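You operate a simulated robot arm through the tools that you are given. There is no shell and no other tool.

The job below is to be done with a simulated robot arm. You get a single attempt, and the scene is never put back.

Task
Earth-test the brass block with the probe and lay the matching tag on the painted square beside it.
Fine: hands off while it tests at 12 V; dial off, probe back in its holder; green tag for a pass, red if not.

It is judged by the outcome, as a careful person would: the job done as asked, and still so three seconds after it is handed in. It fails if anything else is knocked over, pushed out of place, dropped, spilled or broken.

Robot
A 7-joint arm with a three-finger gripper, fixed in place. Base frame: the origin is on the floor under the middle of its stand, x ahead of it, y to its left, z up; the work surface is at about z = 900. Lengths are in mm, angles in degrees, forces in N, time in s.
It reaches about 1342 mm from its shoulder. Its first joint turns from -166.0 to 166.0 degrees. Payload 2.69 kg.
The TCP is the grasp point between the finger pads, 30 mm short of the fingertips. In the tool frame z runs along the fingers and y along their closing line. The gripper opens to 128 mm; its body begins 117 mm behind the TCP.
Orientation is that of the tool frame in the base frame, as [roll, pitch, yaw] about the fixed x, y, z axes, in that order (R = Rz(yaw) Ry(pitch) Rx(roll)). With the fingers straight down and closing along the base's y, the tool's x points along the base's -x, its y along +y and its z along -z.

Tools
- The arm moves only by the tool move_arm. Its arguments are lists of equal length, an entry for each row: "offset": the shift along the tool's x, y, z in mm, a list of three; "dr": the turn, a rotation vector about the tool's x, y, z in degrees, a list of three; "fingers": the opening, from 0 (shut) to 1 (fully open). In form: {"offset": [[tx, ty, tz], ...], "dr": [[ax, ay, az], ...], "fingers": [fingers, ...]}. A call has 1 to 20 rows; each row shifts and turns the commanded pose from where the row before left it, along the tool's axes as they then stand. Each row takes 0.2 s and may step no farther than 50 mm and 8.6 degrees from the row before; otherwise, or with a gripper value out of range, the whole call is refused. A pose out of reach is approached as far as the arm can. The call stops where the force on the tool passes 70 N (or 10 N more than at its start, if that is more) or the arm is blocked; 0.2 s more then pass. The fingers move at their own pace (about 127 mm/s each) and stop on an object; they squeeze with about 30 N. The grip force told is the motor's: it shows also when the fingers shut on nothing. Time passes only in rows, and 0.2 s behind the last, so rows that do not move let the fingers close. The reply holds the time, the measured pose of the TCP, the force on the tool along the base axes, the opening and the grip force, in the units named above and with some noise, with the torque about the TCP (base axes, N m) and any sound that the robot's microphone picked up.
- Cameras (640 x 400 px; columns grow to the right, rows downward): "scene" is fixed at [219.6, 498.5, 1684.3]; the picture's right is [0.32, -0.95, 0.00], its down [-0.82, -0.28, -0.51] and it looks along [0.48, 0.16, -0.86] (base axes); focal length 329 px, centre (320, 200). "wrist" rides on the gripper at [58, 54, -131] in the tool frame; the picture's right is [-0.68, 0.74, 0.00], its down [-0.62, -0.57, -0.55] and it looks along [-0.40, -0.37, 0.84] (tool axes); focal length 234 px, centre (320, 200). There is no depth. A picture from a camera that has moved, and an enlarged one, comes with that camera's place and axes in the base frame and with its lens.
- grab_frame(camera): a new picture of that camera. The clock stands still meanwhile.
- move_column(by): moves the trunk up (or, below 0, down) by that many mm; the arm rides with it, the base frame stays. It gives what a move gives, with no picture.
- zoom(camera, box): a new picture of the part [left, top, right, bottom] of that camera's present view, enlarged. The clock stands still meanwhile.
- job_done(): hands the job in; it is judged then, once.

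Nothing tells you positions but the pictures and the camera data. Unless the task says otherwise, let go and move clear before handing in.

The tools are called as a command line: name --argument value ..., lists and objects as JSON in quotes. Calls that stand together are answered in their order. move_arm: Moves the arm, as the interface text tells. Its arguments: {"type":"object","properties":{"offset":{"type":"array","items":{"type":"array","items":{"type":"number"}}},"dr":{"type":"array","items":{"type":"array","items":{"type":"number"}}},"fingers":{"type":"array","items":{"type":"number"}}},"required":["offset","dr","fingers"]} The other tools are called the same way: move_column (by) moves the trunk up or down; grab_frame (camera) takes a picture; zoom (camera, box) takes an enlarged picture of a part of a camera's view; job_done () hands the job in.

At the start:

```text
time: 0.0
tool_pos: [588.7, 324.5, 1325.2]
tool_rot: [180.0, 0.0, -180.0]
wrist_force: [0.0, -0.3, 0.2]
wrist_torque: [0.03, 0.01, 0.03]
grip_width: 127.8
grip_force: 0.1
trunk travel left (down, up): [-150.0, 200.0]
```

scene: 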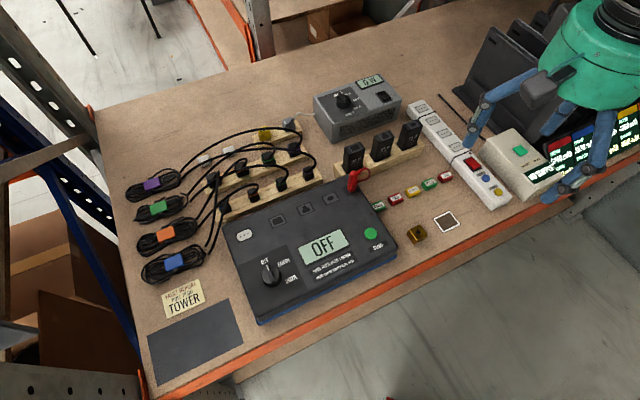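
wrist: 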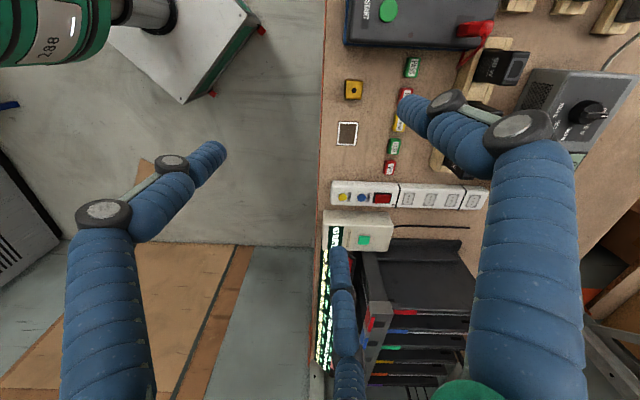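

I see a bench with a tester (dial OFF, green START button, red probe in a holder), a small brass block, a painted square, and a row of tags. I'll look closer before moving.

zoom --camera "scene" --box '[220, 160, 420, 330]'

zoom --camera "scene" --box '[340, 150, 480, 260]'

zoom --camera "scene" --box '[220, 60, 430, 200]'

zoom --camera "wrist" --box '[320, 0, 540, 190]'

zoom --camera "scene" --box '[400, 60, 640, 240]'

zoom --camera "scene" --box '[120, 220, 280, 390]'

```text
2.35 times, centred on (320, 245) of scene
camera zoom: at [219.6, 498.5, 1684.3], right [0.32, -0.95, 0.0], down [-0.82, -0.28, -0.51], along [0.48, 0.16, -0.86], focal length 774 px, centre (320, 94)
```

zoom: 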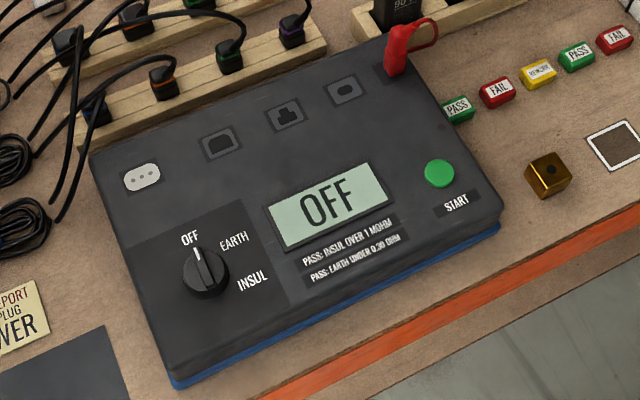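

```text
3.64 times, centred on (410, 205) of scene
camera zoom: at [219.6, 498.5, 1684.3], right [0.32, -0.95, 0.0], down [-0.82, -0.28, -0.51], along [0.48, 0.16, -0.86], focal length 1197 px, centre (-7, 182)
```

zoom: 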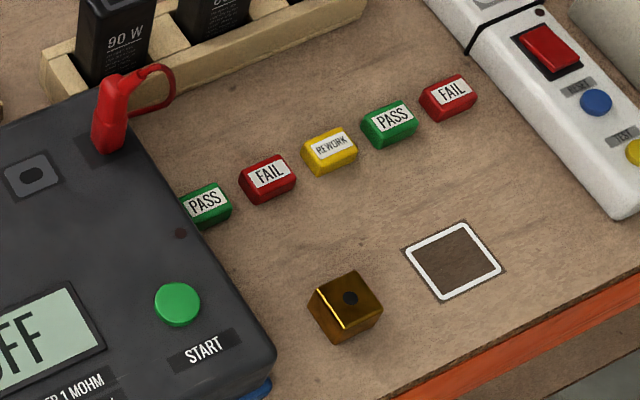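

```text
2.86 times, centred on (325, 130) of scene
camera zoom: at [219.6, 498.5, 1684.3], right [0.32, -0.95, 0.0], down [-0.82, -0.28, -0.51], along [0.48, 0.16, -0.86], focal length 940 px, centre (306, 400)
```

zoom: 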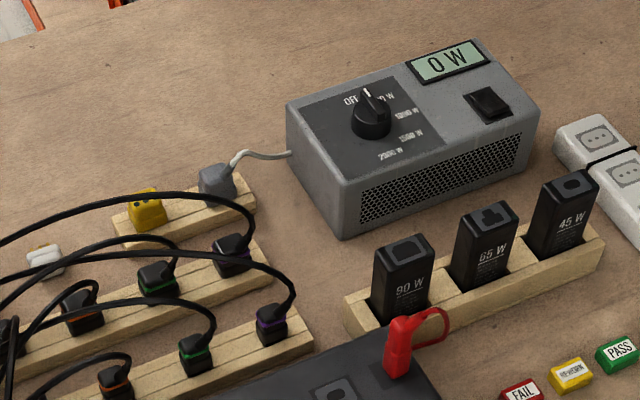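

```text
2.11 times, centred on (430, 95) of wrist
camera zoom: at [529.9, 379.4, 1457.4], right [0.68, 0.74, 0.0], down [0.62, -0.57, 0.55], along [0.4, -0.37, -0.84], focal length 493 px, centre (88, 421)
```

zoom: 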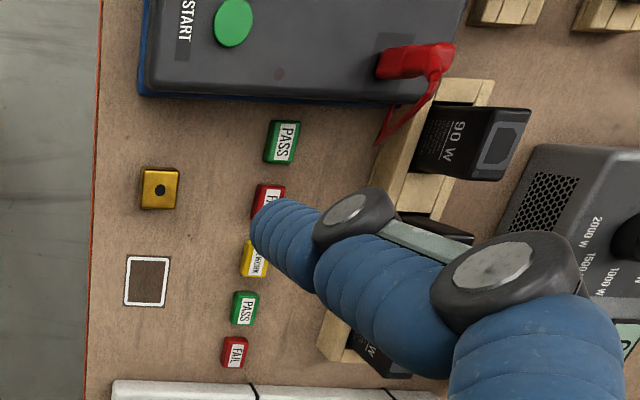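

```text
2.22 times, centred on (520, 150) of scene
camera zoom: at [219.6, 498.5, 1684.3], right [0.32, -0.95, 0.0], down [-0.82, -0.28, -0.51], along [0.48, 0.16, -0.86], focal length 731 px, centre (-124, 311)
```

zoom: 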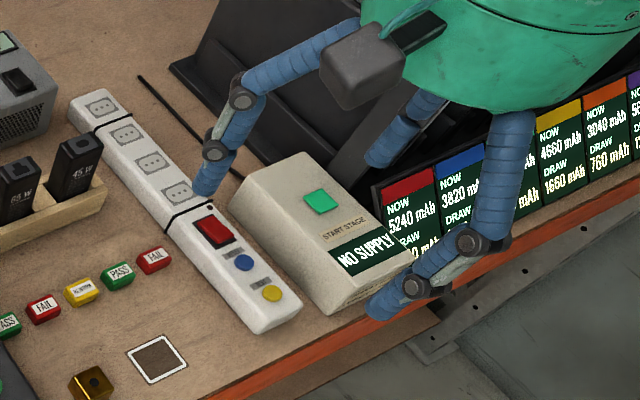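

```text
2.35 times, centred on (200, 305) of scene
camera zoom: at [219.6, 498.5, 1684.3], right [0.32, -0.95, 0.0], down [-0.82, -0.28, -0.51], along [0.48, 0.16, -0.86], focal length 774 px, centre (602, -47)
```

zoom: 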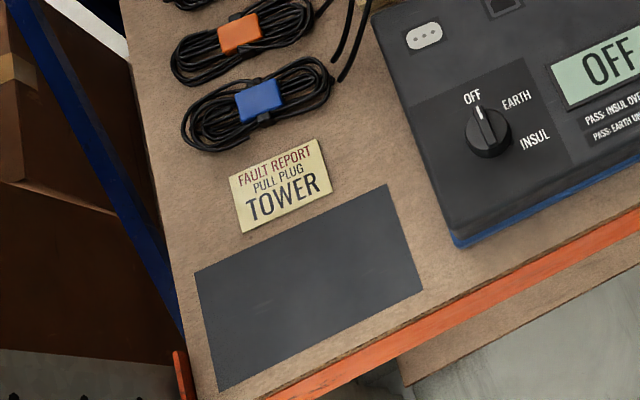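

The bench's front edge runs about 45° across the base frame. The tester, the block with a hole in its top, the square and the tags sit along that edge. I'll close the fingers in free air to learn how they close and look at the lower labels.

move_arm --offset '[[0, 0, 0], [0, 0, 0], [0, 0, 0], [0, 0, 0], [0, 0, 0]]' --dr '[[0, 0, 0], [0, 0, 0], [0, 0, 0], [0, 0, 0], [0, 0, 0]]' --fingers '[0.2, 0.2, 0.2, 0.2, 0.2]'

zoom --camera "scene" --box '[290, 220, 400, 290]'

zoom --camera "scene" --box '[330, 155, 400, 200]'

grab_frame --camera "wrist"

grab_frame --camera "scene"

```text
time: 1.2
tool_pos: [588.9, 324.0, 1326.4]
tool_rot: [-180.0, 0.0, -180.0]
wrist_force: [-0.3, -0.7, 0.3]
wrist_torque: [0.01, 0.0, 0.01]
grip_width: 25.4
grip_force: 0.1
trunk travel left (down, up): [-150.0, 200.0]
```

```text
5.71 times, centred on (345, 255) of scene
camera zoom: at [219.6, 498.5, 1684.3], right [0.32, -0.95, 0.0], down [-0.82, -0.28, -0.51], along [0.48, 0.16, -0.86], focal length 1880 px, centre (177, -114)
```

zoom: 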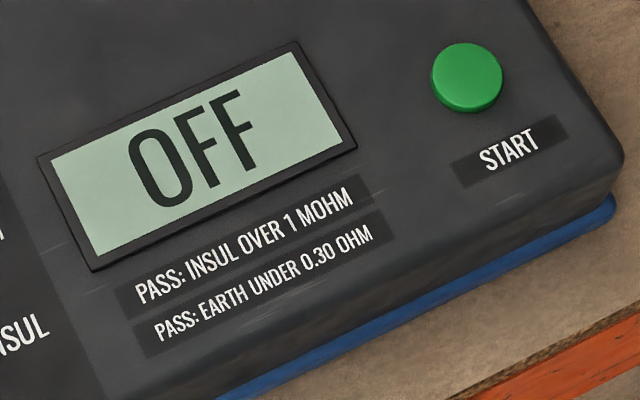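

```text
8.89 times, centred on (365, 178) of scene
camera zoom: at [219.6, 498.5, 1684.3], right [0.32, -0.95, 0.0], down [-0.82, -0.28, -0.51], along [0.48, 0.16, -0.86], focal length 2925 px, centre (-80, 400)
```

zoom: 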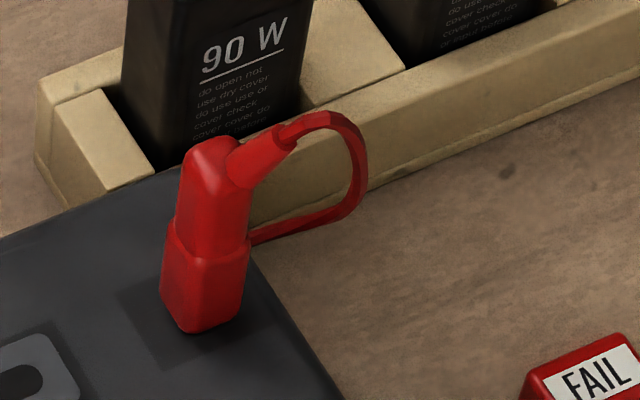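

```text
taken
camera wrist: at [529.9, 379.4, 1457.4], right [0.68, 0.74, 0.0], down [0.62, -0.56, 0.55], along [0.4, -0.37, -0.84], focal length 234 px, centre (320, 200)
```

wrist: 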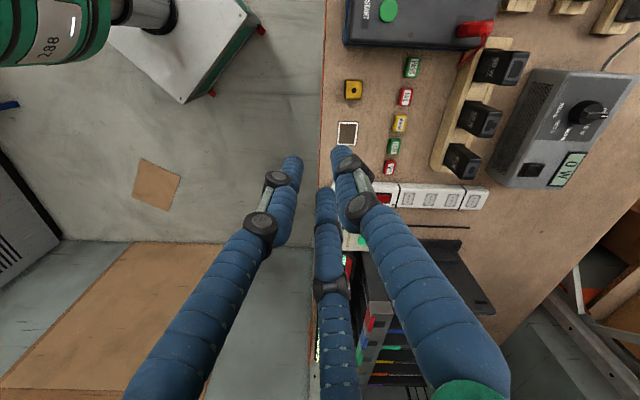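

```text
taken
```

scene: 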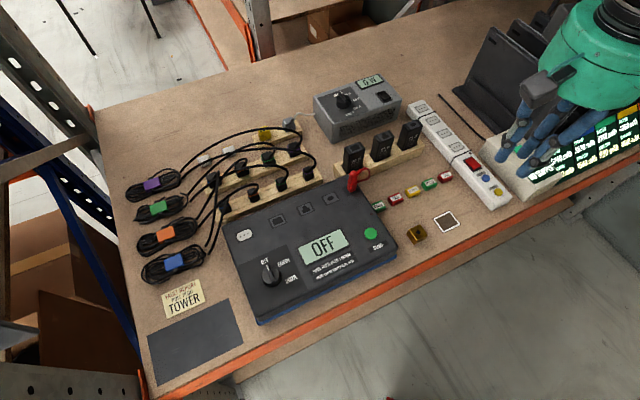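

The pass limit reads "EARTH UNDER 0.30 OHM", and the gripper is a three-jaw type with fingers at 120°. Next I'll rotate the tool to line up with the bench and move over the tester for a closer wrist view.

move_arm --offset '[[0, 0, 0], [0, 0, 0], [0, 0, 0], [0, 0, 0], [0, 0, 0], [0, 0, 0], [-17, 37.4, 10], [-17, 37.4, 10], [-17, 37.4, 10], [-17, 37.4, 10], [-16, 37.4, 10], [0, 0, 0]]' --dr '[[0, 0, -7.5], [0, 0, -7.5], [0, 0, -7.5], [0, 0, -7.5], [0, 0, -7.5], [0, 0, -7.5], [0, 0, 0], [0, 0, 0], [0, 0, 0], [0, 0, 0], [0, 0, 0], [0, 0, 0]]' --fingers '[0.2, 0.2, 0.2, 0.2, 0.2, 0.2, 0.2, 0.2, 0.2, 0.2, 0.2, 0.2]'

grab_frame --camera "wrist"

grab_frame --camera "scene"

```text
time: 3.8
tool_pos: [514.7, 519.1, 1278.1]
tool_rot: [-180.0, 0.0, -135.0]
wrist_force: [0.3, -0.3, 0.2]
wrist_torque: [-0.08, -0.04, -0.03]
grip_width: 25.5
grip_force: 0.1
trunk travel left (down, up): [-150.0, 200.0]
```

```text
taken
camera wrist: at [435.5, 516.0, 1409.8], right [-0.04, 1.0, 0.0], down [0.84, 0.04, 0.55], along [0.55, 0.02, -0.84], focal length 234 px, centre (320, 200)
```

wrist: 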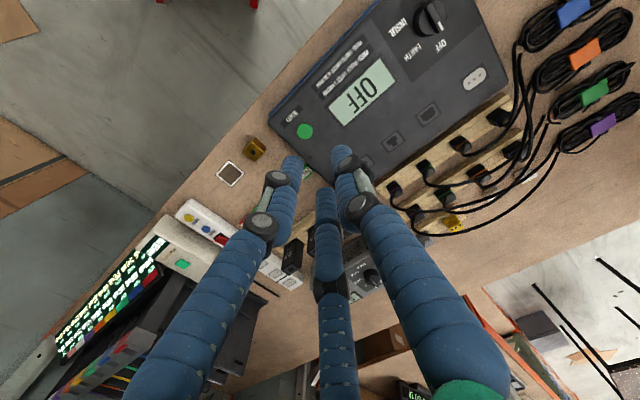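

```text
taken
```

scene: 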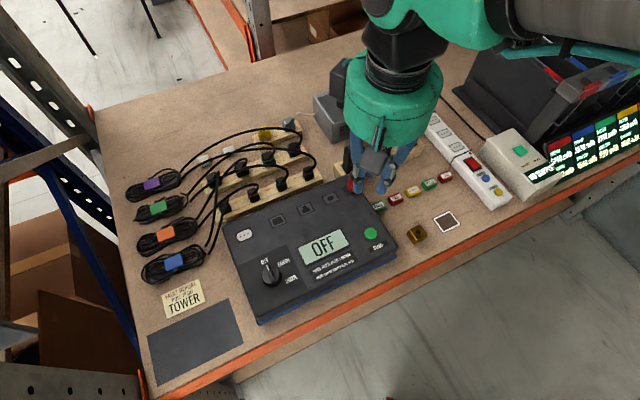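

The tool is now lined up with the bench, but the fingers hide the probe. I'll shift so the wrist camera sits above the probe, block and tags.

move_arm --offset '[[-33.8, -24.6, 19.5], [-33.8, -24.6, 19.5], [-33.8, -24.6, 19.5], [-33.8, -24.6, 19.5], [0, 0, 0], [0, 0, 0]]' --dr '[[0, 0, 0], [0, 0, 0], [0, 0, 0], [0, 0, 0], [0, 0, 0], [0, 0, 0]]' --fingers '[0.2, 0.2, 0.2, 0.2, 0.2, 0.2]'

grab_frame --camera "wrist"

grab_frame --camera "scene"

```text
time: 5.2
tool_pos: [680.7, 542.7, 1199.1]
tool_rot: [180.0, 0.1, -135.0]
wrist_force: [-0.9, -0.9, -0.1]
wrist_torque: [0.04, -0.05, 0.04]
grip_width: 25.4
grip_force: 0.0
trunk travel left (down, up): [-150.0, 200.0]
```

```text
taken
camera wrist: at [601.4, 539.8, 1331.9], right [-0.04, 1.0, 0.0], down [0.83, 0.04, 0.55], along [0.55, 0.02, -0.84], focal length 234 px, centre (320, 200)
```

wrist: 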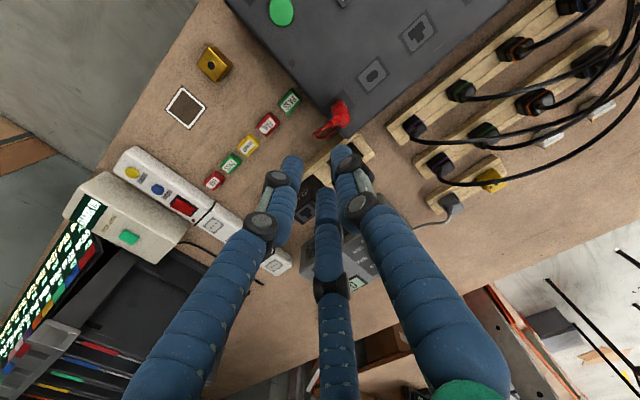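

```text
taken
```

scene: 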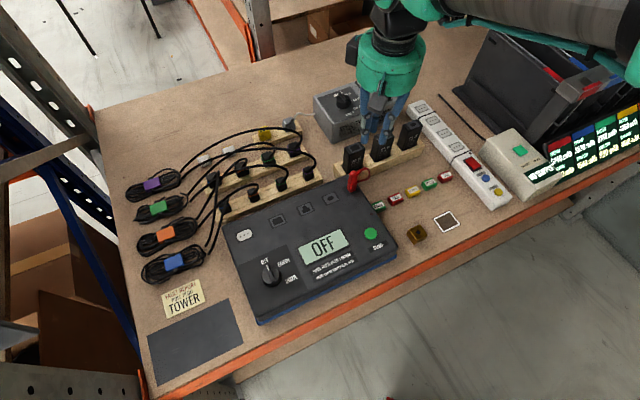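

Now the probe, tags and block are visible from above. I'll zoom in for measurements.

zoom --camera "wrist" --box '[270, 60, 400, 160]'

zoom --camera "wrist" --box '[150, 30, 310, 200]'

zoom --camera "wrist" --box '[180, 0, 310, 100]'

zoom --camera "scene" --box '[325, 110, 455, 210]'

```text
4.00 times, centred on (335, 110) of wrist
camera zoom: at [601.4, 539.8, 1331.9], right [-0.04, 1.0, 0.0], down [0.83, 0.04, 0.55], along [0.55, 0.02, -0.84], focal length 937 px, centre (260, 560)
```

zoom: 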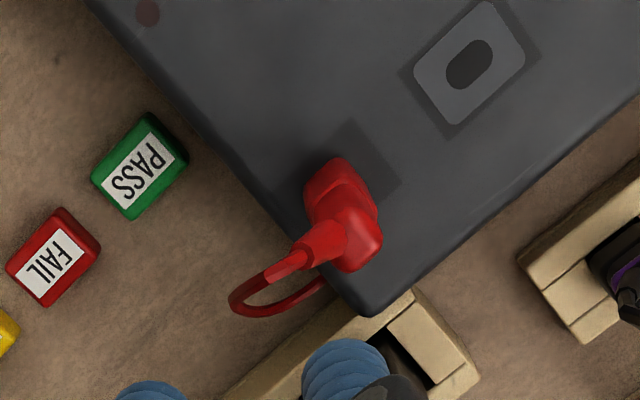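

```text
2.35 times, centred on (230, 115) of wrist
camera zoom: at [601.4, 539.8, 1331.9], right [-0.04, 1.0, 0.0], down [0.83, 0.04, 0.55], along [0.55, 0.02, -0.84], focal length 551 px, centre (532, 400)
```

zoom: 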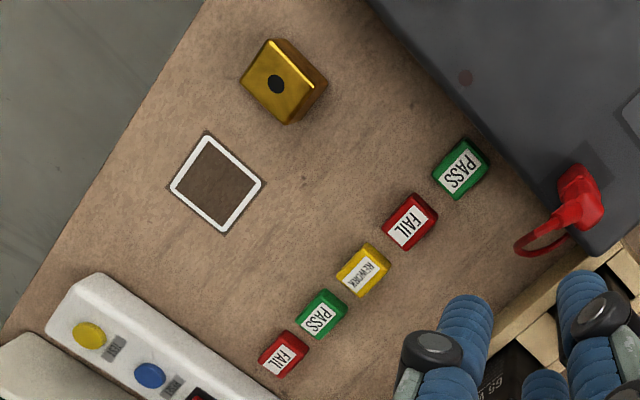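

```text
4.00 times, centred on (245, 50) of wrist
camera zoom: at [601.4, 539.8, 1331.9], right [-0.04, 1.0, 0.0], down [0.83, 0.04, 0.55], along [0.55, 0.02, -0.84], focal length 937 px, centre (620, 800)
```

zoom: 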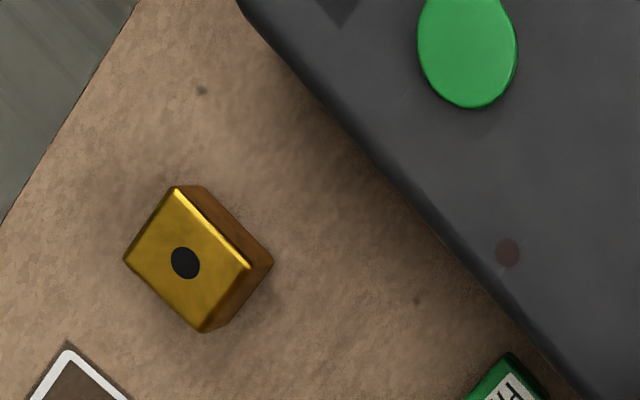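

```text
4.00 times, centred on (390, 160) of scene
camera zoom: at [219.6, 498.5, 1684.3], right [0.32, -0.95, 0.0], down [-0.82, -0.28, -0.51], along [0.48, 0.16, -0.86], focal length 1316 px, centre (40, 360)
```

zoom: 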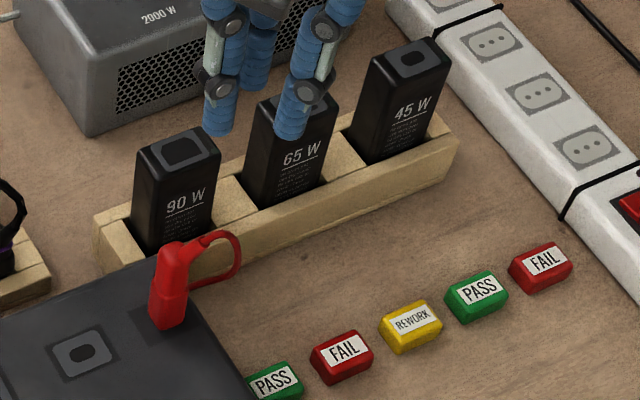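

zoom --camera "wrist" --box '[315, 92, 375, 142]'

zoom --camera "scene" --box '[340, 160, 380, 195]'

```text
8.00 times, centred on (345, 117) of wrist
camera zoom: at [601.4, 539.8, 1331.9], right [-0.04, 1.0, 0.0], down [0.83, 0.04, 0.55], along [0.55, 0.02, -0.84], focal length 1873 px, centre (120, 864)
```

zoom: 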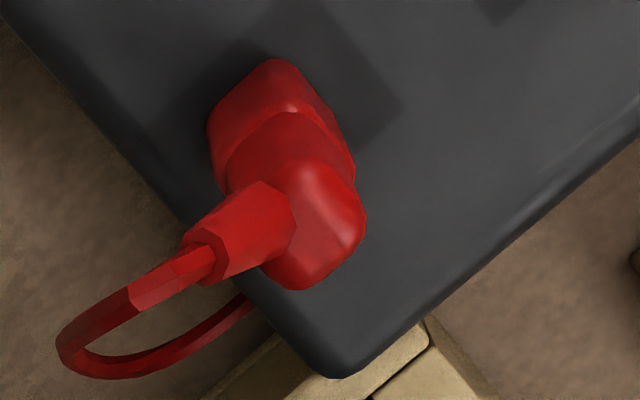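

```text
11.43 times, centred on (360, 178) of scene
camera zoom: at [219.6, 498.5, 1684.3], right [0.32, -0.95, 0.0], down [-0.82, -0.28, -0.51], along [0.48, 0.16, -0.86], focal length 3761 px, centre (-137, 457)
```

zoom: 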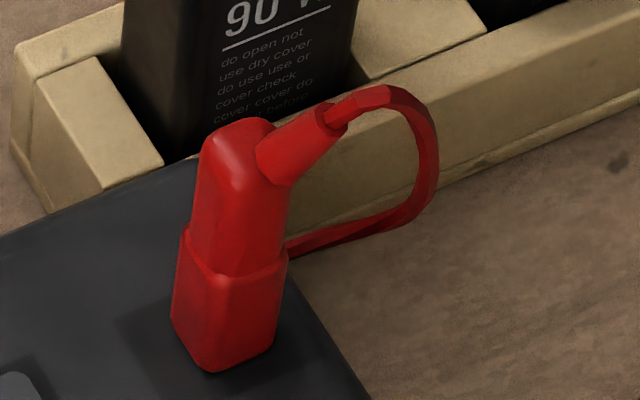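

The probe stands at about F=880, S=77 in bench coordinates, with its top near z=1045 and the tester deck near z=966. The cable exits to the right, so one finger will go on the left and two will straddle the cable. I'll move above it with the fingers partly open.

move_arm --offset '[[-7.5, 10, 0], [-7.5, 10, 0], [0, 0, 23], [0, 0, 23], [0, 0, 23], [0, 0, 0]]' --dr '[[0, 0, 0], [0, 0, 0], [0, 0, 0], [0, 0, 0], [0, 0, 0], [0, 0, 0]]' --fingers '[0.5, 0.5, 0.5, 0.5, 0.5, 0.5]'

grab_frame --camera "wrist"

zoom --camera "scene" --box '[310, 100, 430, 200]'

```text
time: 6.6
tool_pos: [677.5, 566.1, 1129.8]
tool_rot: [180.0, -0.1, -135.0]
wrist_force: [0.9, 0.4, -0.5]
wrist_torque: [-0.04, 0.0, 0.01]
grip_width: 64.0
grip_force: 0.0
trunk travel left (down, up): [-150.0, 200.0]
```

```text
taken
camera wrist: at [599.0, 564.3, 1262.1], right [-0.04, 1.0, 0.0], down [0.84, 0.04, 0.55], along [0.55, 0.02, -0.84], focal length 234 px, centre (320, 200)
```

wrist: 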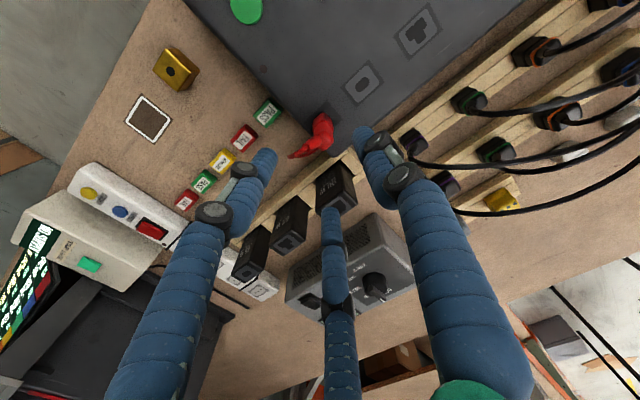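

```text
4.00 times, centred on (370, 150) of scene
camera zoom: at [219.6, 498.5, 1684.3], right [0.32, -0.95, 0.0], down [-0.82, -0.28, -0.51], along [0.48, 0.16, -0.86], focal length 1316 px, centre (120, 400)
```

zoom: 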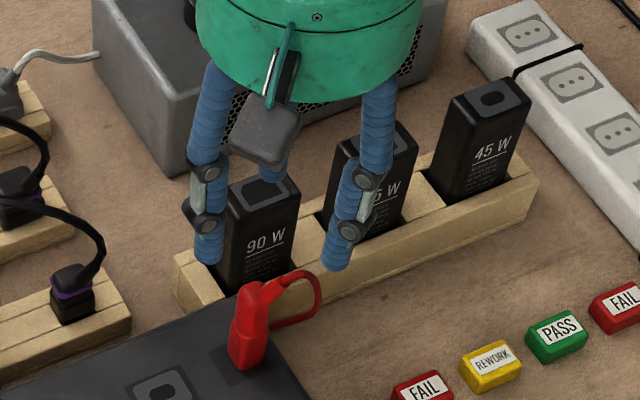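

zoom --camera "wrist" --box '[270, 90, 390, 190]'

zoom --camera "scene" --box '[345, 160, 395, 200]'

```text
4.00 times, centred on (330, 140) of wrist
camera zoom: at [599.0, 564.3, 1262.1], right [-0.04, 1.0, 0.0], down [0.84, 0.04, 0.55], along [0.55, 0.02, -0.84], focal length 937 px, centre (280, 440)
```

zoom: 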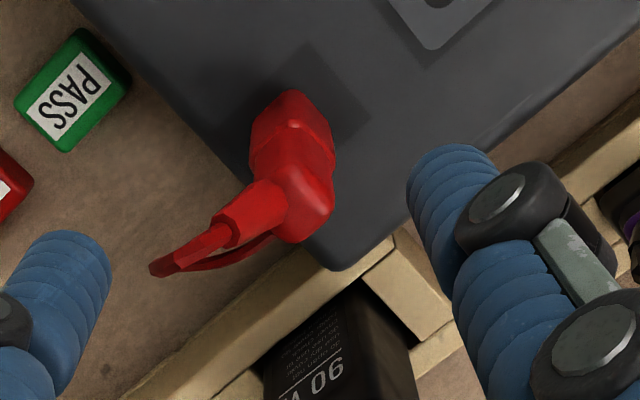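

```text
10.00 times, centred on (370, 180) of scene
camera zoom: at [219.6, 498.5, 1684.3], right [0.32, -0.95, 0.0], down [-0.82, -0.28, -0.51], along [0.48, 0.16, -0.86], focal length 3291 px, centre (-180, 400)
```

zoom: 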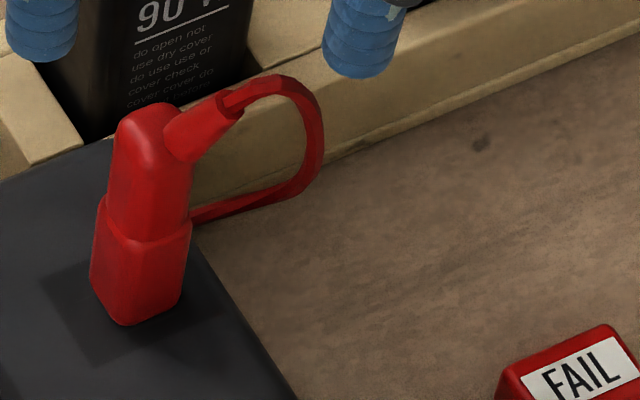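

Alignment checks out in both views: the fingers straddle the probe. I'll descend so the tips stop just above the tester deck.

move_arm --offset '[[0, 2, 20], [0, 0, 25], [0, 0, 25], [0, 0, 25], [0, 0, 12], [0, 0, 10], [0, 0, 0]]' --dr '[[0, 0, 0], [0, 0, 0], [0, 0, 0], [0, 0, 0], [0, 0, 0], [0, 0, 0], [0, 0, 0]]' --fingers '[0.5, 0.5, 0.5, 0.5, 0.5, 0.5, 0.5]'

zoom --camera "wrist" --box '[240, 80, 400, 220]'

zoom --camera "scene" --box '[320, 130, 420, 210]'

```text
time: 8.2
tool_pos: [674.4, 567.9, 1010.7]
tool_rot: [179.9, -0.1, -134.9]
wrist_force: [-0.5, 1.0, 0.1]
wrist_torque: [-0.02, 0.01, -0.04]
grip_width: 64.1
grip_force: 0.0
trunk travel left (down, up): [-150.0, 200.0]
```

```text
2.86 times, centred on (320, 150) of wrist
camera zoom: at [595.6, 566.3, 1142.9], right [-0.04, 1.0, 0.0], down [0.84, 0.04, 0.55], along [0.55, 0.02, -0.84], focal length 669 px, centre (320, 343)
```

zoom: 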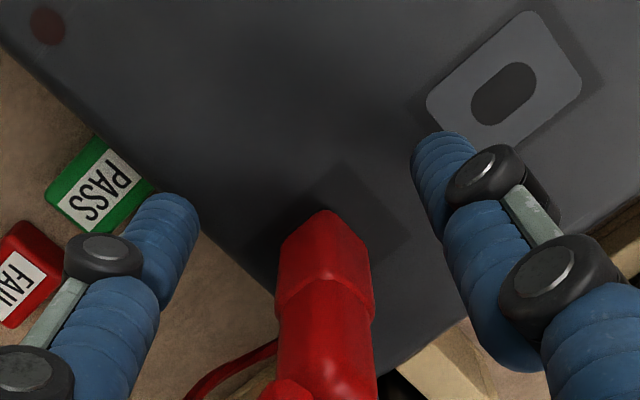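

```text
5.00 times, centred on (370, 170) of scene
camera zoom: at [219.6, 498.5, 1684.3], right [0.32, -0.95, 0.0], down [-0.82, -0.28, -0.51], along [0.48, 0.16, -0.86], focal length 1645 px, centre (70, 350)
```

zoom: 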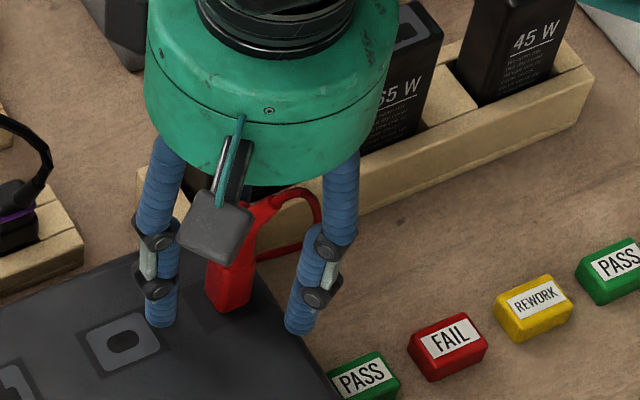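

The fingers straddle the probe's lower body, with the probe centre about 4 mm further back than the TCP. I'll correct that and close.

move_arm --offset '[[-4, 0, 0], [0, 0, 0], [0, 0, 0], [0, 0, 0], [0, 0, 0], [0, 0, 0]]' --dr '[[0, 0, 0], [0, 0, 0], [0, 0, 0], [0, 0, 0], [0, 0, 0], [0, 0, 0]]' --fingers '[0.5, 0.3, 0.0, 0.0, 0.0, 0.0]'

zoom --camera "wrist" --box '[240, 80, 400, 220]'

zoom --camera "scene" --box '[320, 130, 420, 210]'

```text
time: 9.6
tool_pos: [677.8, 570.5, 1009.7]
tool_rot: [180.0, 0.0, -135.0]
wrist_force: [-0.3, -4.2, 0.9]
wrist_torque: [-0.17, 0.02, 0.12]
grip_width: 22.9
grip_force: 29.9
trunk travel left (down, up): [-150.0, 200.0]
```

```text
2.86 times, centred on (320, 150) of wrist
camera zoom: at [598.6, 568.4, 1143.2], right [-0.04, 1.0, 0.0], down [0.84, 0.04, 0.55], along [0.55, 0.02, -0.84], focal length 669 px, centre (320, 343)
```

zoom: 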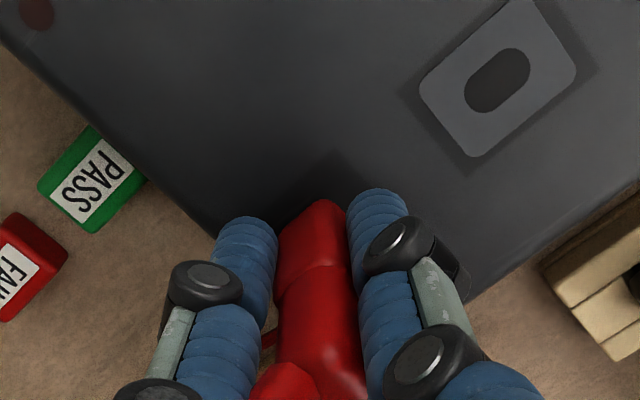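

```text
5.00 times, centred on (370, 170) of scene
camera zoom: at [219.6, 498.5, 1684.3], right [0.32, -0.95, 0.0], down [-0.82, -0.28, -0.51], along [0.48, 0.16, -0.86], focal length 1645 px, centre (70, 350)
```

zoom: 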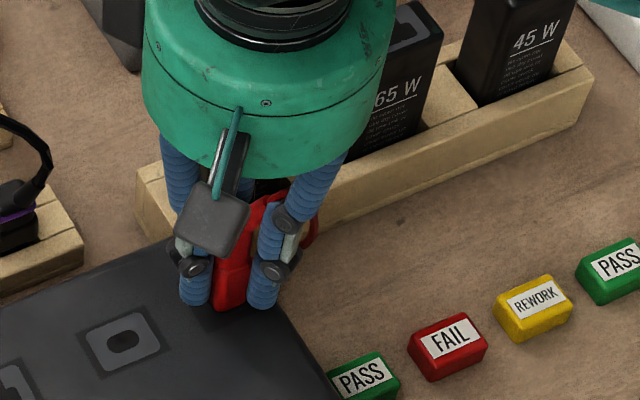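

The probe is gripped at 22.9 mm with 30 N. I'll lift straight up, watching for cable pull.

move_arm --offset '[[0, 0, -5], [0, 0, -8], [0, 0, -10], [0, 0, -12], [0, 0, -15], [0, 0, -15], [0, 0, 0]]' --dr '[[0, 0, 0], [0, 0, 0], [0, 0, 0], [0, 0, 0], [0, 0, 0], [0, 0, 0], [0, 0, 0]]' --fingers '[0, 0, 0, 0, 0, 0, 0]'

zoom --camera "wrist" --box '[240, 80, 400, 220]'

zoom --camera "scene" --box '[320, 110, 420, 210]'

```text
time: 11.2
tool_pos: [678.0, 571.0, 1074.9]
tool_rot: [-180.0, 0.0, -135.1]
wrist_force: [-0.7, 0.7, -1.3]
wrist_torque: [0.04, -0.01, 0.02]
grip_width: 23.4
grip_force: 30.3
trunk travel left (down, up): [-150.0, 200.0]
```

```text
2.86 times, centred on (320, 150) of wrist
camera zoom: at [599.1, 570.4, 1208.0], right [-0.04, 1.0, 0.0], down [0.84, 0.04, 0.55], along [0.55, 0.02, -0.84], focal length 669 px, centre (320, 343)
```

zoom: 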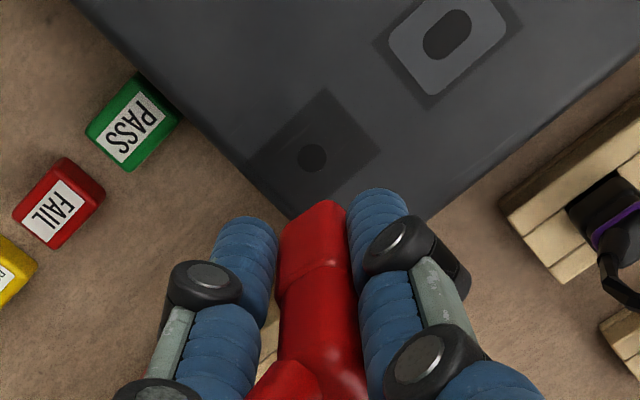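

```text
4.00 times, centred on (370, 160) of scene
camera zoom: at [219.6, 498.5, 1684.3], right [0.32, -0.95, 0.0], down [-0.82, -0.28, -0.51], along [0.48, 0.16, -0.86], focal length 1316 px, centre (120, 360)
```

zoom: 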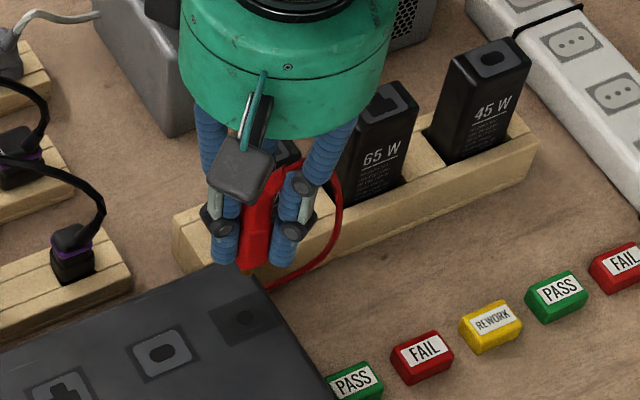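

The probe is free and the empty holder hole is visible. My return pose is TCP ≈ (677.8, 570.5, 1009.7). Next I'll carry the probe over to the brass block, staying high.

move_arm --offset '[[33.8, -20.7, 0], [33.8, -20.7, 0], [33.8, -20.7, 0], [33.8, -20.7, 0], [33.8, -20.7, 0], [0, 0, 0]]' --dr '[[0, 0, 0], [0, 0, 0], [0, 0, 0], [0, 0, 0], [0, 0, 0], [0, 0, 0]]' --fingers '[0, 0, 0, 0, 0, 0]'

grab_frame --camera "wrist"

grab_frame --camera "scene"

zoom --camera "scene" --box '[350, 150, 470, 260]'

zoom --camera "wrist" --box '[240, 80, 400, 220]'

```text
time: 12.6
tool_pos: [632.1, 379.5, 1075.0]
tool_rot: [-179.9, 0.1, -135.1]
wrist_force: [0.3, -0.4, -0.2]
wrist_torque: [0.06, 0.02, 0.02]
grip_width: 24.0
grip_force: 30.0
trunk travel left (down, up): [-150.0, 200.0]
```

```text
taken
camera wrist: at [553.2, 377.1, 1207.6], right [-0.04, 1.0, 0.0], down [0.84, 0.04, 0.55], along [0.55, 0.02, -0.84], focal length 234 px, centre (320, 200)
```

wrist: 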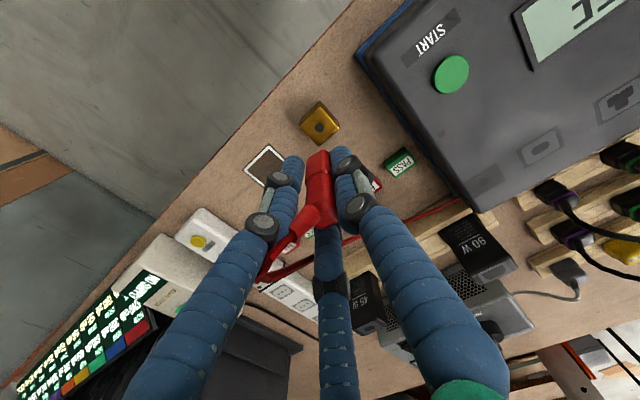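

```text
taken
```

scene: 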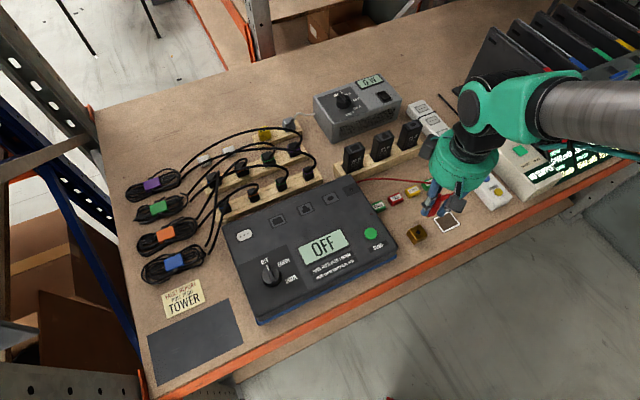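

```text
3.64 times, centred on (410, 205) of scene
camera zoom: at [219.6, 498.5, 1684.3], right [0.32, -0.95, 0.0], down [-0.82, -0.28, -0.51], along [0.48, 0.16, -0.86], focal length 1197 px, centre (-7, 182)
```

zoom: 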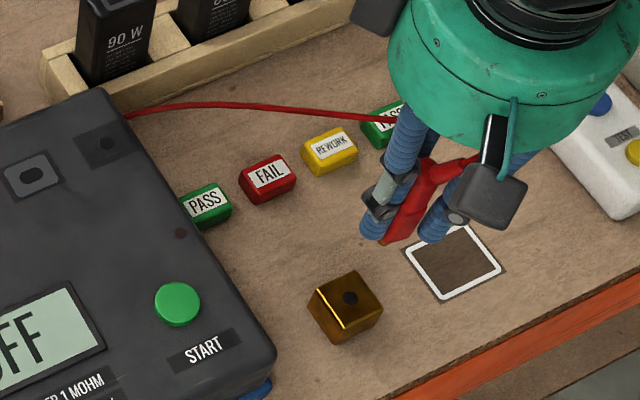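

```text
2.86 times, centred on (320, 150) of wrist
camera zoom: at [553.2, 377.1, 1207.6], right [-0.04, 1.0, 0.0], down [0.84, 0.04, 0.55], along [0.55, 0.02, -0.84], focal length 669 px, centre (320, 343)
```

zoom: 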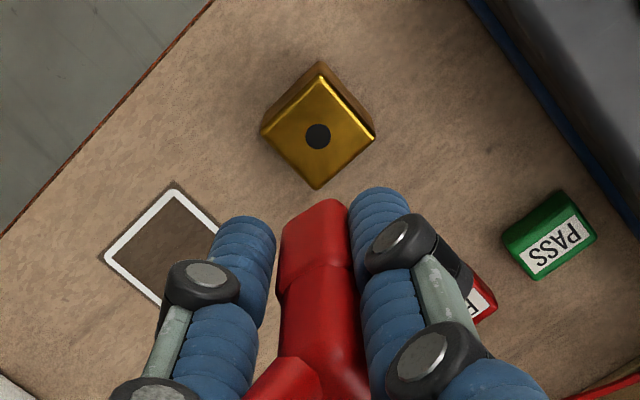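

The lead pays out without pulling, and the block hole lies nearly on the TCP axis. I'll look closely at the pin from the scene camera.

zoom --camera "scene" --box '[415, 185, 485, 235]'

zoom --camera "wrist" --box '[295, 95, 345, 160]'

zoom --camera "scene" --box '[400, 215, 450, 250]'

```text
8.00 times, centred on (450, 210) of scene
camera zoom: at [219.6, 498.5, 1684.3], right [0.32, -0.95, 0.0], down [-0.82, -0.28, -0.51], along [0.48, 0.16, -0.86], focal length 2633 px, centre (-720, 120)
```

zoom: 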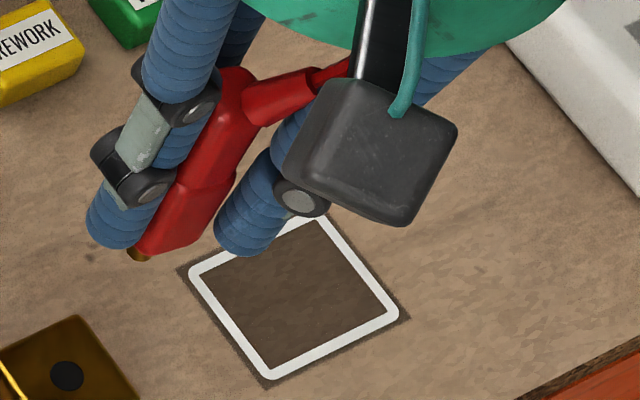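

```text
6.15 times, centred on (320, 128) of wrist
camera zoom: at [553.2, 377.1, 1207.6], right [-0.04, 1.0, 0.0], down [0.84, 0.04, 0.55], along [0.55, 0.02, -0.84], focal length 1441 px, centre (320, 646)
```

zoom: 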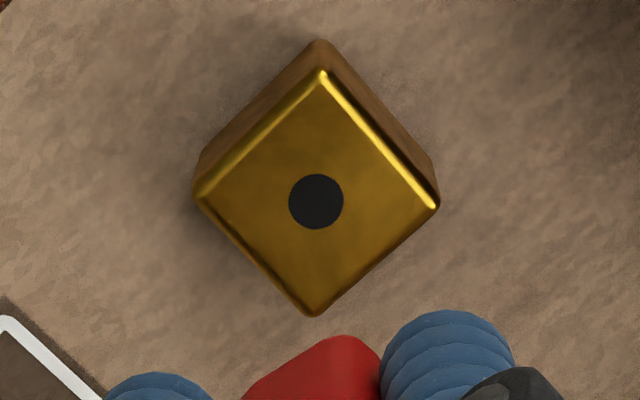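

```text
11.43 times, centred on (425, 232) of scene
camera zoom: at [219.6, 498.5, 1684.3], right [0.32, -0.95, 0.0], down [-0.82, -0.28, -0.51], along [0.48, 0.16, -0.86], focal length 3761 px, centre (-880, -171)
```

zoom: 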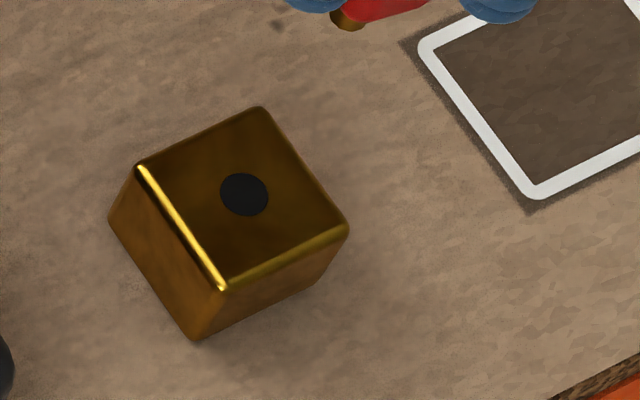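

The pin is short and about 6–7 mm across, the hole is about 10.5 mm, and both views put the pin within about 1–2 mm of the hole axis. I'll descend to just above the block and check again.

move_arm --offset '[[-1, -0.3, 20], [0, 0, 20], [0, 0, 20], [0, 0, 10], [0, 0, 0], [0, 0, 0]]' --dr '[[0, 0, 0], [0, 0, 0], [0, 0, 0], [0, 0, 0], [0, 0, 0], [0, 0, 0]]' --fingers '[0, 0, 0, 0, 0, 0]'

zoom --camera "scene" --box '[395, 205, 455, 250]'

zoom --camera "wrist" --box '[285, 95, 355, 175]'

```text
time: 14.0
tool_pos: [633.8, 380.5, 1007.0]
tool_rot: [180.0, 0.0, -135.0]
wrist_force: [0.4, 1.0, -0.2]
wrist_torque: [-0.03, 0.03, 0.0]
grip_width: 24.5
grip_force: 29.8
trunk travel left (down, up): [-150.0, 200.0]
```

```text
8.89 times, centred on (425, 228) of scene
camera zoom: at [219.6, 498.5, 1684.3], right [0.32, -0.95, 0.0], down [-0.82, -0.28, -0.51], along [0.48, 0.16, -0.86], focal length 2925 px, centre (-613, -44)
```

zoom: 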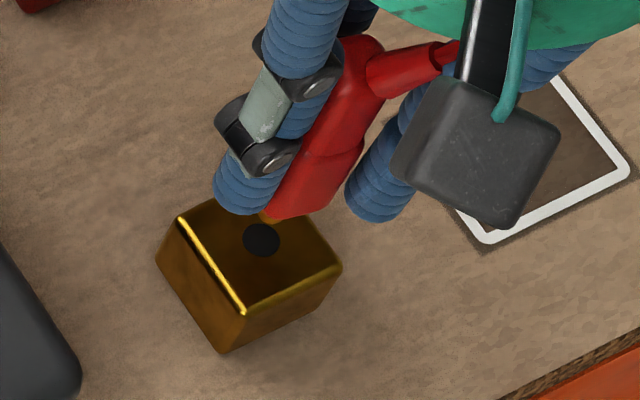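

```text
5.00 times, centred on (320, 135) of wrist
camera zoom: at [554.6, 377.7, 1138.6], right [-0.04, 1.0, 0.0], down [0.84, 0.04, 0.55], along [0.55, 0.02, -0.84], focal length 1171 px, centre (320, 525)
```

zoom: 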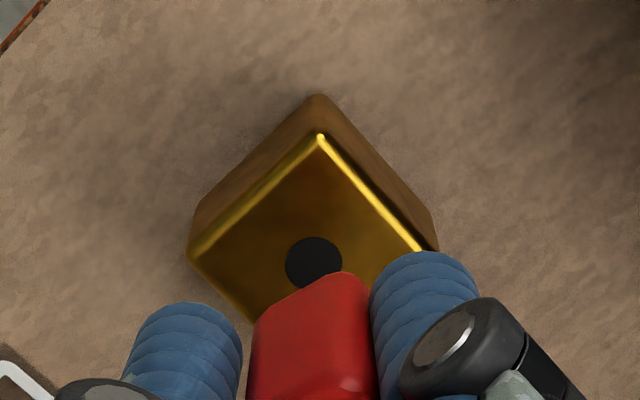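

zoom --camera "scene" --box '[412, 220, 436, 238]'

zoom --camera "wrist" --box '[305, 130, 335, 160]'

```text
16.00 times, centred on (424, 229) of scene
camera zoom: at [219.6, 498.5, 1684.3], right [0.32, -0.95, 0.0], down [-0.82, -0.28, -0.51], along [0.48, 0.16, -0.86], focal length 5265 px, centre (-1344, -264)
```

zoom: 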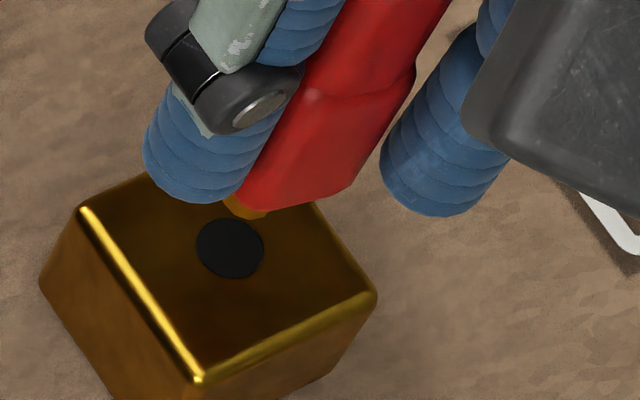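

```text
13.33 times, centred on (320, 145) of wrist
camera zoom: at [554.6, 377.7, 1138.6], right [-0.04, 1.0, 0.0], down [0.84, 0.04, 0.55], along [0.55, 0.02, -0.84], focal length 3122 px, centre (320, 933)
```

zoom: 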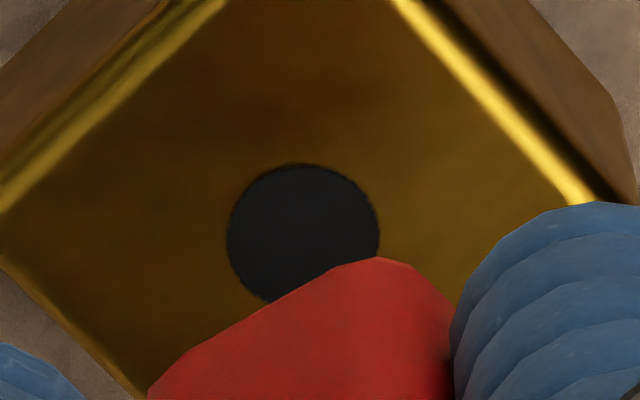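

The pin tip lies about 1 mm from the hole axis, inside the 2 mm clearance. I'll lower it slowly in small steps and check the forces.

move_arm --offset '[[0, 0, 4], [0, 0, 4], [0, 0, 4], [0, 0, 3], [0, 0, 0]]' --dr '[[0, 0, 0], [0, 0, 0], [0, 0, 0], [0, 0, 0], [0, 0, 0]]' --fingers '[0, 0, 0, 0, 0]'

zoom --camera "scene" --box '[407, 215, 443, 242]'

```text
time: 15.2
tool_pos: [633.5, 380.0, 990.8]
tool_rot: [180.0, 0.0, -135.0]
wrist_force: [-0.8, -0.4, -0.9]
wrist_torque: [-0.03, 0.01, 0.01]
grip_width: 24.4
grip_force: 29.9
trunk travel left (down, up): [-150.0, 200.0]
```

```text
14.81 times, centred on (425, 228) of scene
camera zoom: at [219.6, 498.5, 1684.3], right [0.32, -0.95, 0.0], down [-0.82, -0.28, -0.51], along [0.48, 0.16, -0.86], focal length 4875 px, centre (-1236, -222)
```

zoom: 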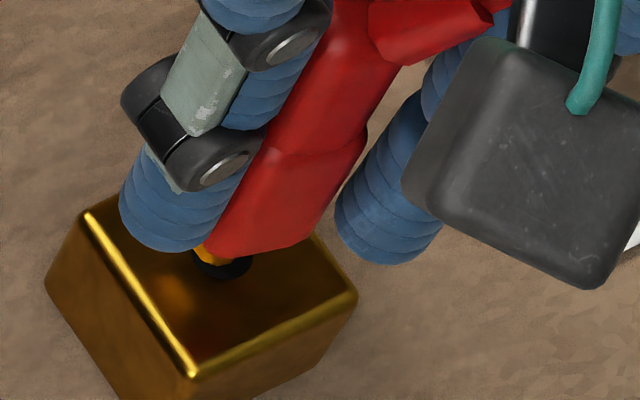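

zoom --camera "scene" --box '[416, 226, 430, 236]'

```text
16.00 times, centred on (423, 231) of scene
camera zoom: at [219.6, 498.5, 1684.3], right [0.32, -0.95, 0.0], down [-0.82, -0.28, -0.51], along [0.48, 0.16, -0.86], focal length 5265 px, centre (-1328, -296)
```

zoom: 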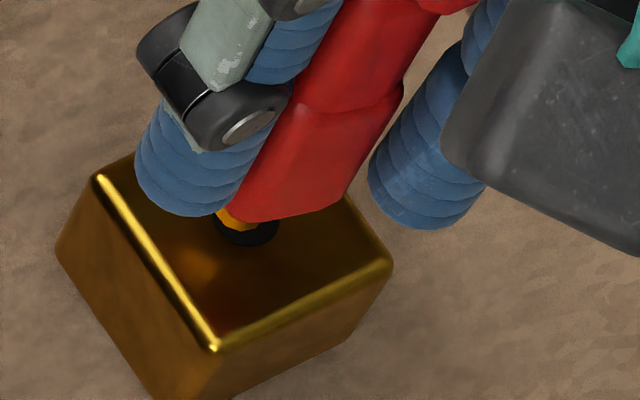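

The pin looks to be entering the hole, sitting about 1 mm to the left. I'll nudge it right by 1 mm and keep lowering gently.

move_arm --offset '[[0, -1, 0], [0, 0, 2], [0, 0, 2], [0, 0, 2], [0, 0, 0]]' --dr '[[0, 0, 0], [0, 0, 0], [0, 0, 0], [0, 0, 0], [0, 0, 0]]' --fingers '[0, 0, 0, 0, 0]'

zoom --camera "scene" --box '[416, 226, 430, 236]'

```text
time: 16.4
tool_pos: [634.0, 377.7, 986.1]
tool_rot: [-179.9, 0.0, -134.9]
wrist_force: [0.4, 0.5, -0.3]
wrist_torque: [-0.01, 0.02, 0.01]
grip_width: 24.2
grip_force: 30.2
trunk travel left (down, up): [-150.0, 200.0]
```

```text
16.00 times, centred on (423, 231) of scene
camera zoom: at [219.6, 498.5, 1684.3], right [0.32, -0.95, 0.0], down [-0.82, -0.28, -0.51], along [0.48, 0.16, -0.86], focal length 5265 px, centre (-1328, -296)
```

zoom: 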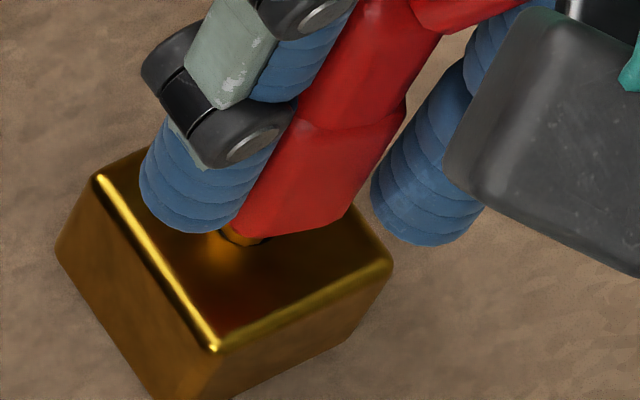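

move_arm --offset '[[0, 0, 2], [0, 0, 2], [0, 0, 2], [0, 0, 2], [0, 0, 0]]' --dr '[[0, 0, 0], [0, 0, 0], [0, 0, 0], [0, 0, 0], [0, 0, 0]]' --fingers '[0, 0, 0, 0, 0]'

zoom --camera "scene" --box '[412, 222, 436, 240]'

```text
time: 17.6
tool_pos: [635.2, 377.5, 978.2]
tool_rot: [180.0, 0.1, -135.1]
wrist_force: [10.1, -1.9, 3.9]
wrist_torque: [-0.04, -0.44, 0.04]
grip_width: 24.1
grip_force: 30.0
trunk travel left (down, up): [-150.0, 200.0]
```

```text
16.00 times, centred on (424, 231) of scene
camera zoom: at [219.6, 498.5, 1684.3], right [0.32, -0.95, 0.0], down [-0.82, -0.28, -0.51], along [0.48, 0.16, -0.86], focal length 5265 px, centre (-1344, -296)
```

zoom: 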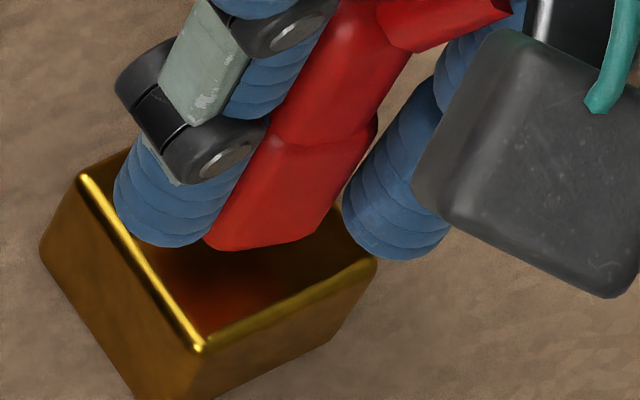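

A sideways force of about 10 N in +x shows the pin touching the hole wall. I'll ease it 1 mm in +x and re-read the force.

move_arm --offset '[[-0.8, -0.8, 0], [0, 0, 0]]' --dr '[[0, 0, 0], [0, 0, 0]]' --fingers '[0, 0]'

```text
time: 18.2
tool_pos: [635.0, 377.0, 977.5]
tool_rot: [-180.0, 0.1, -135.0]
wrist_force: [6.7, 1.7, 0.9]
wrist_torque: [0.05, -0.31, 0.04]
grip_width: 23.7
grip_force: 29.9
trunk travel left (down, up): [-150.0, 200.0]
```

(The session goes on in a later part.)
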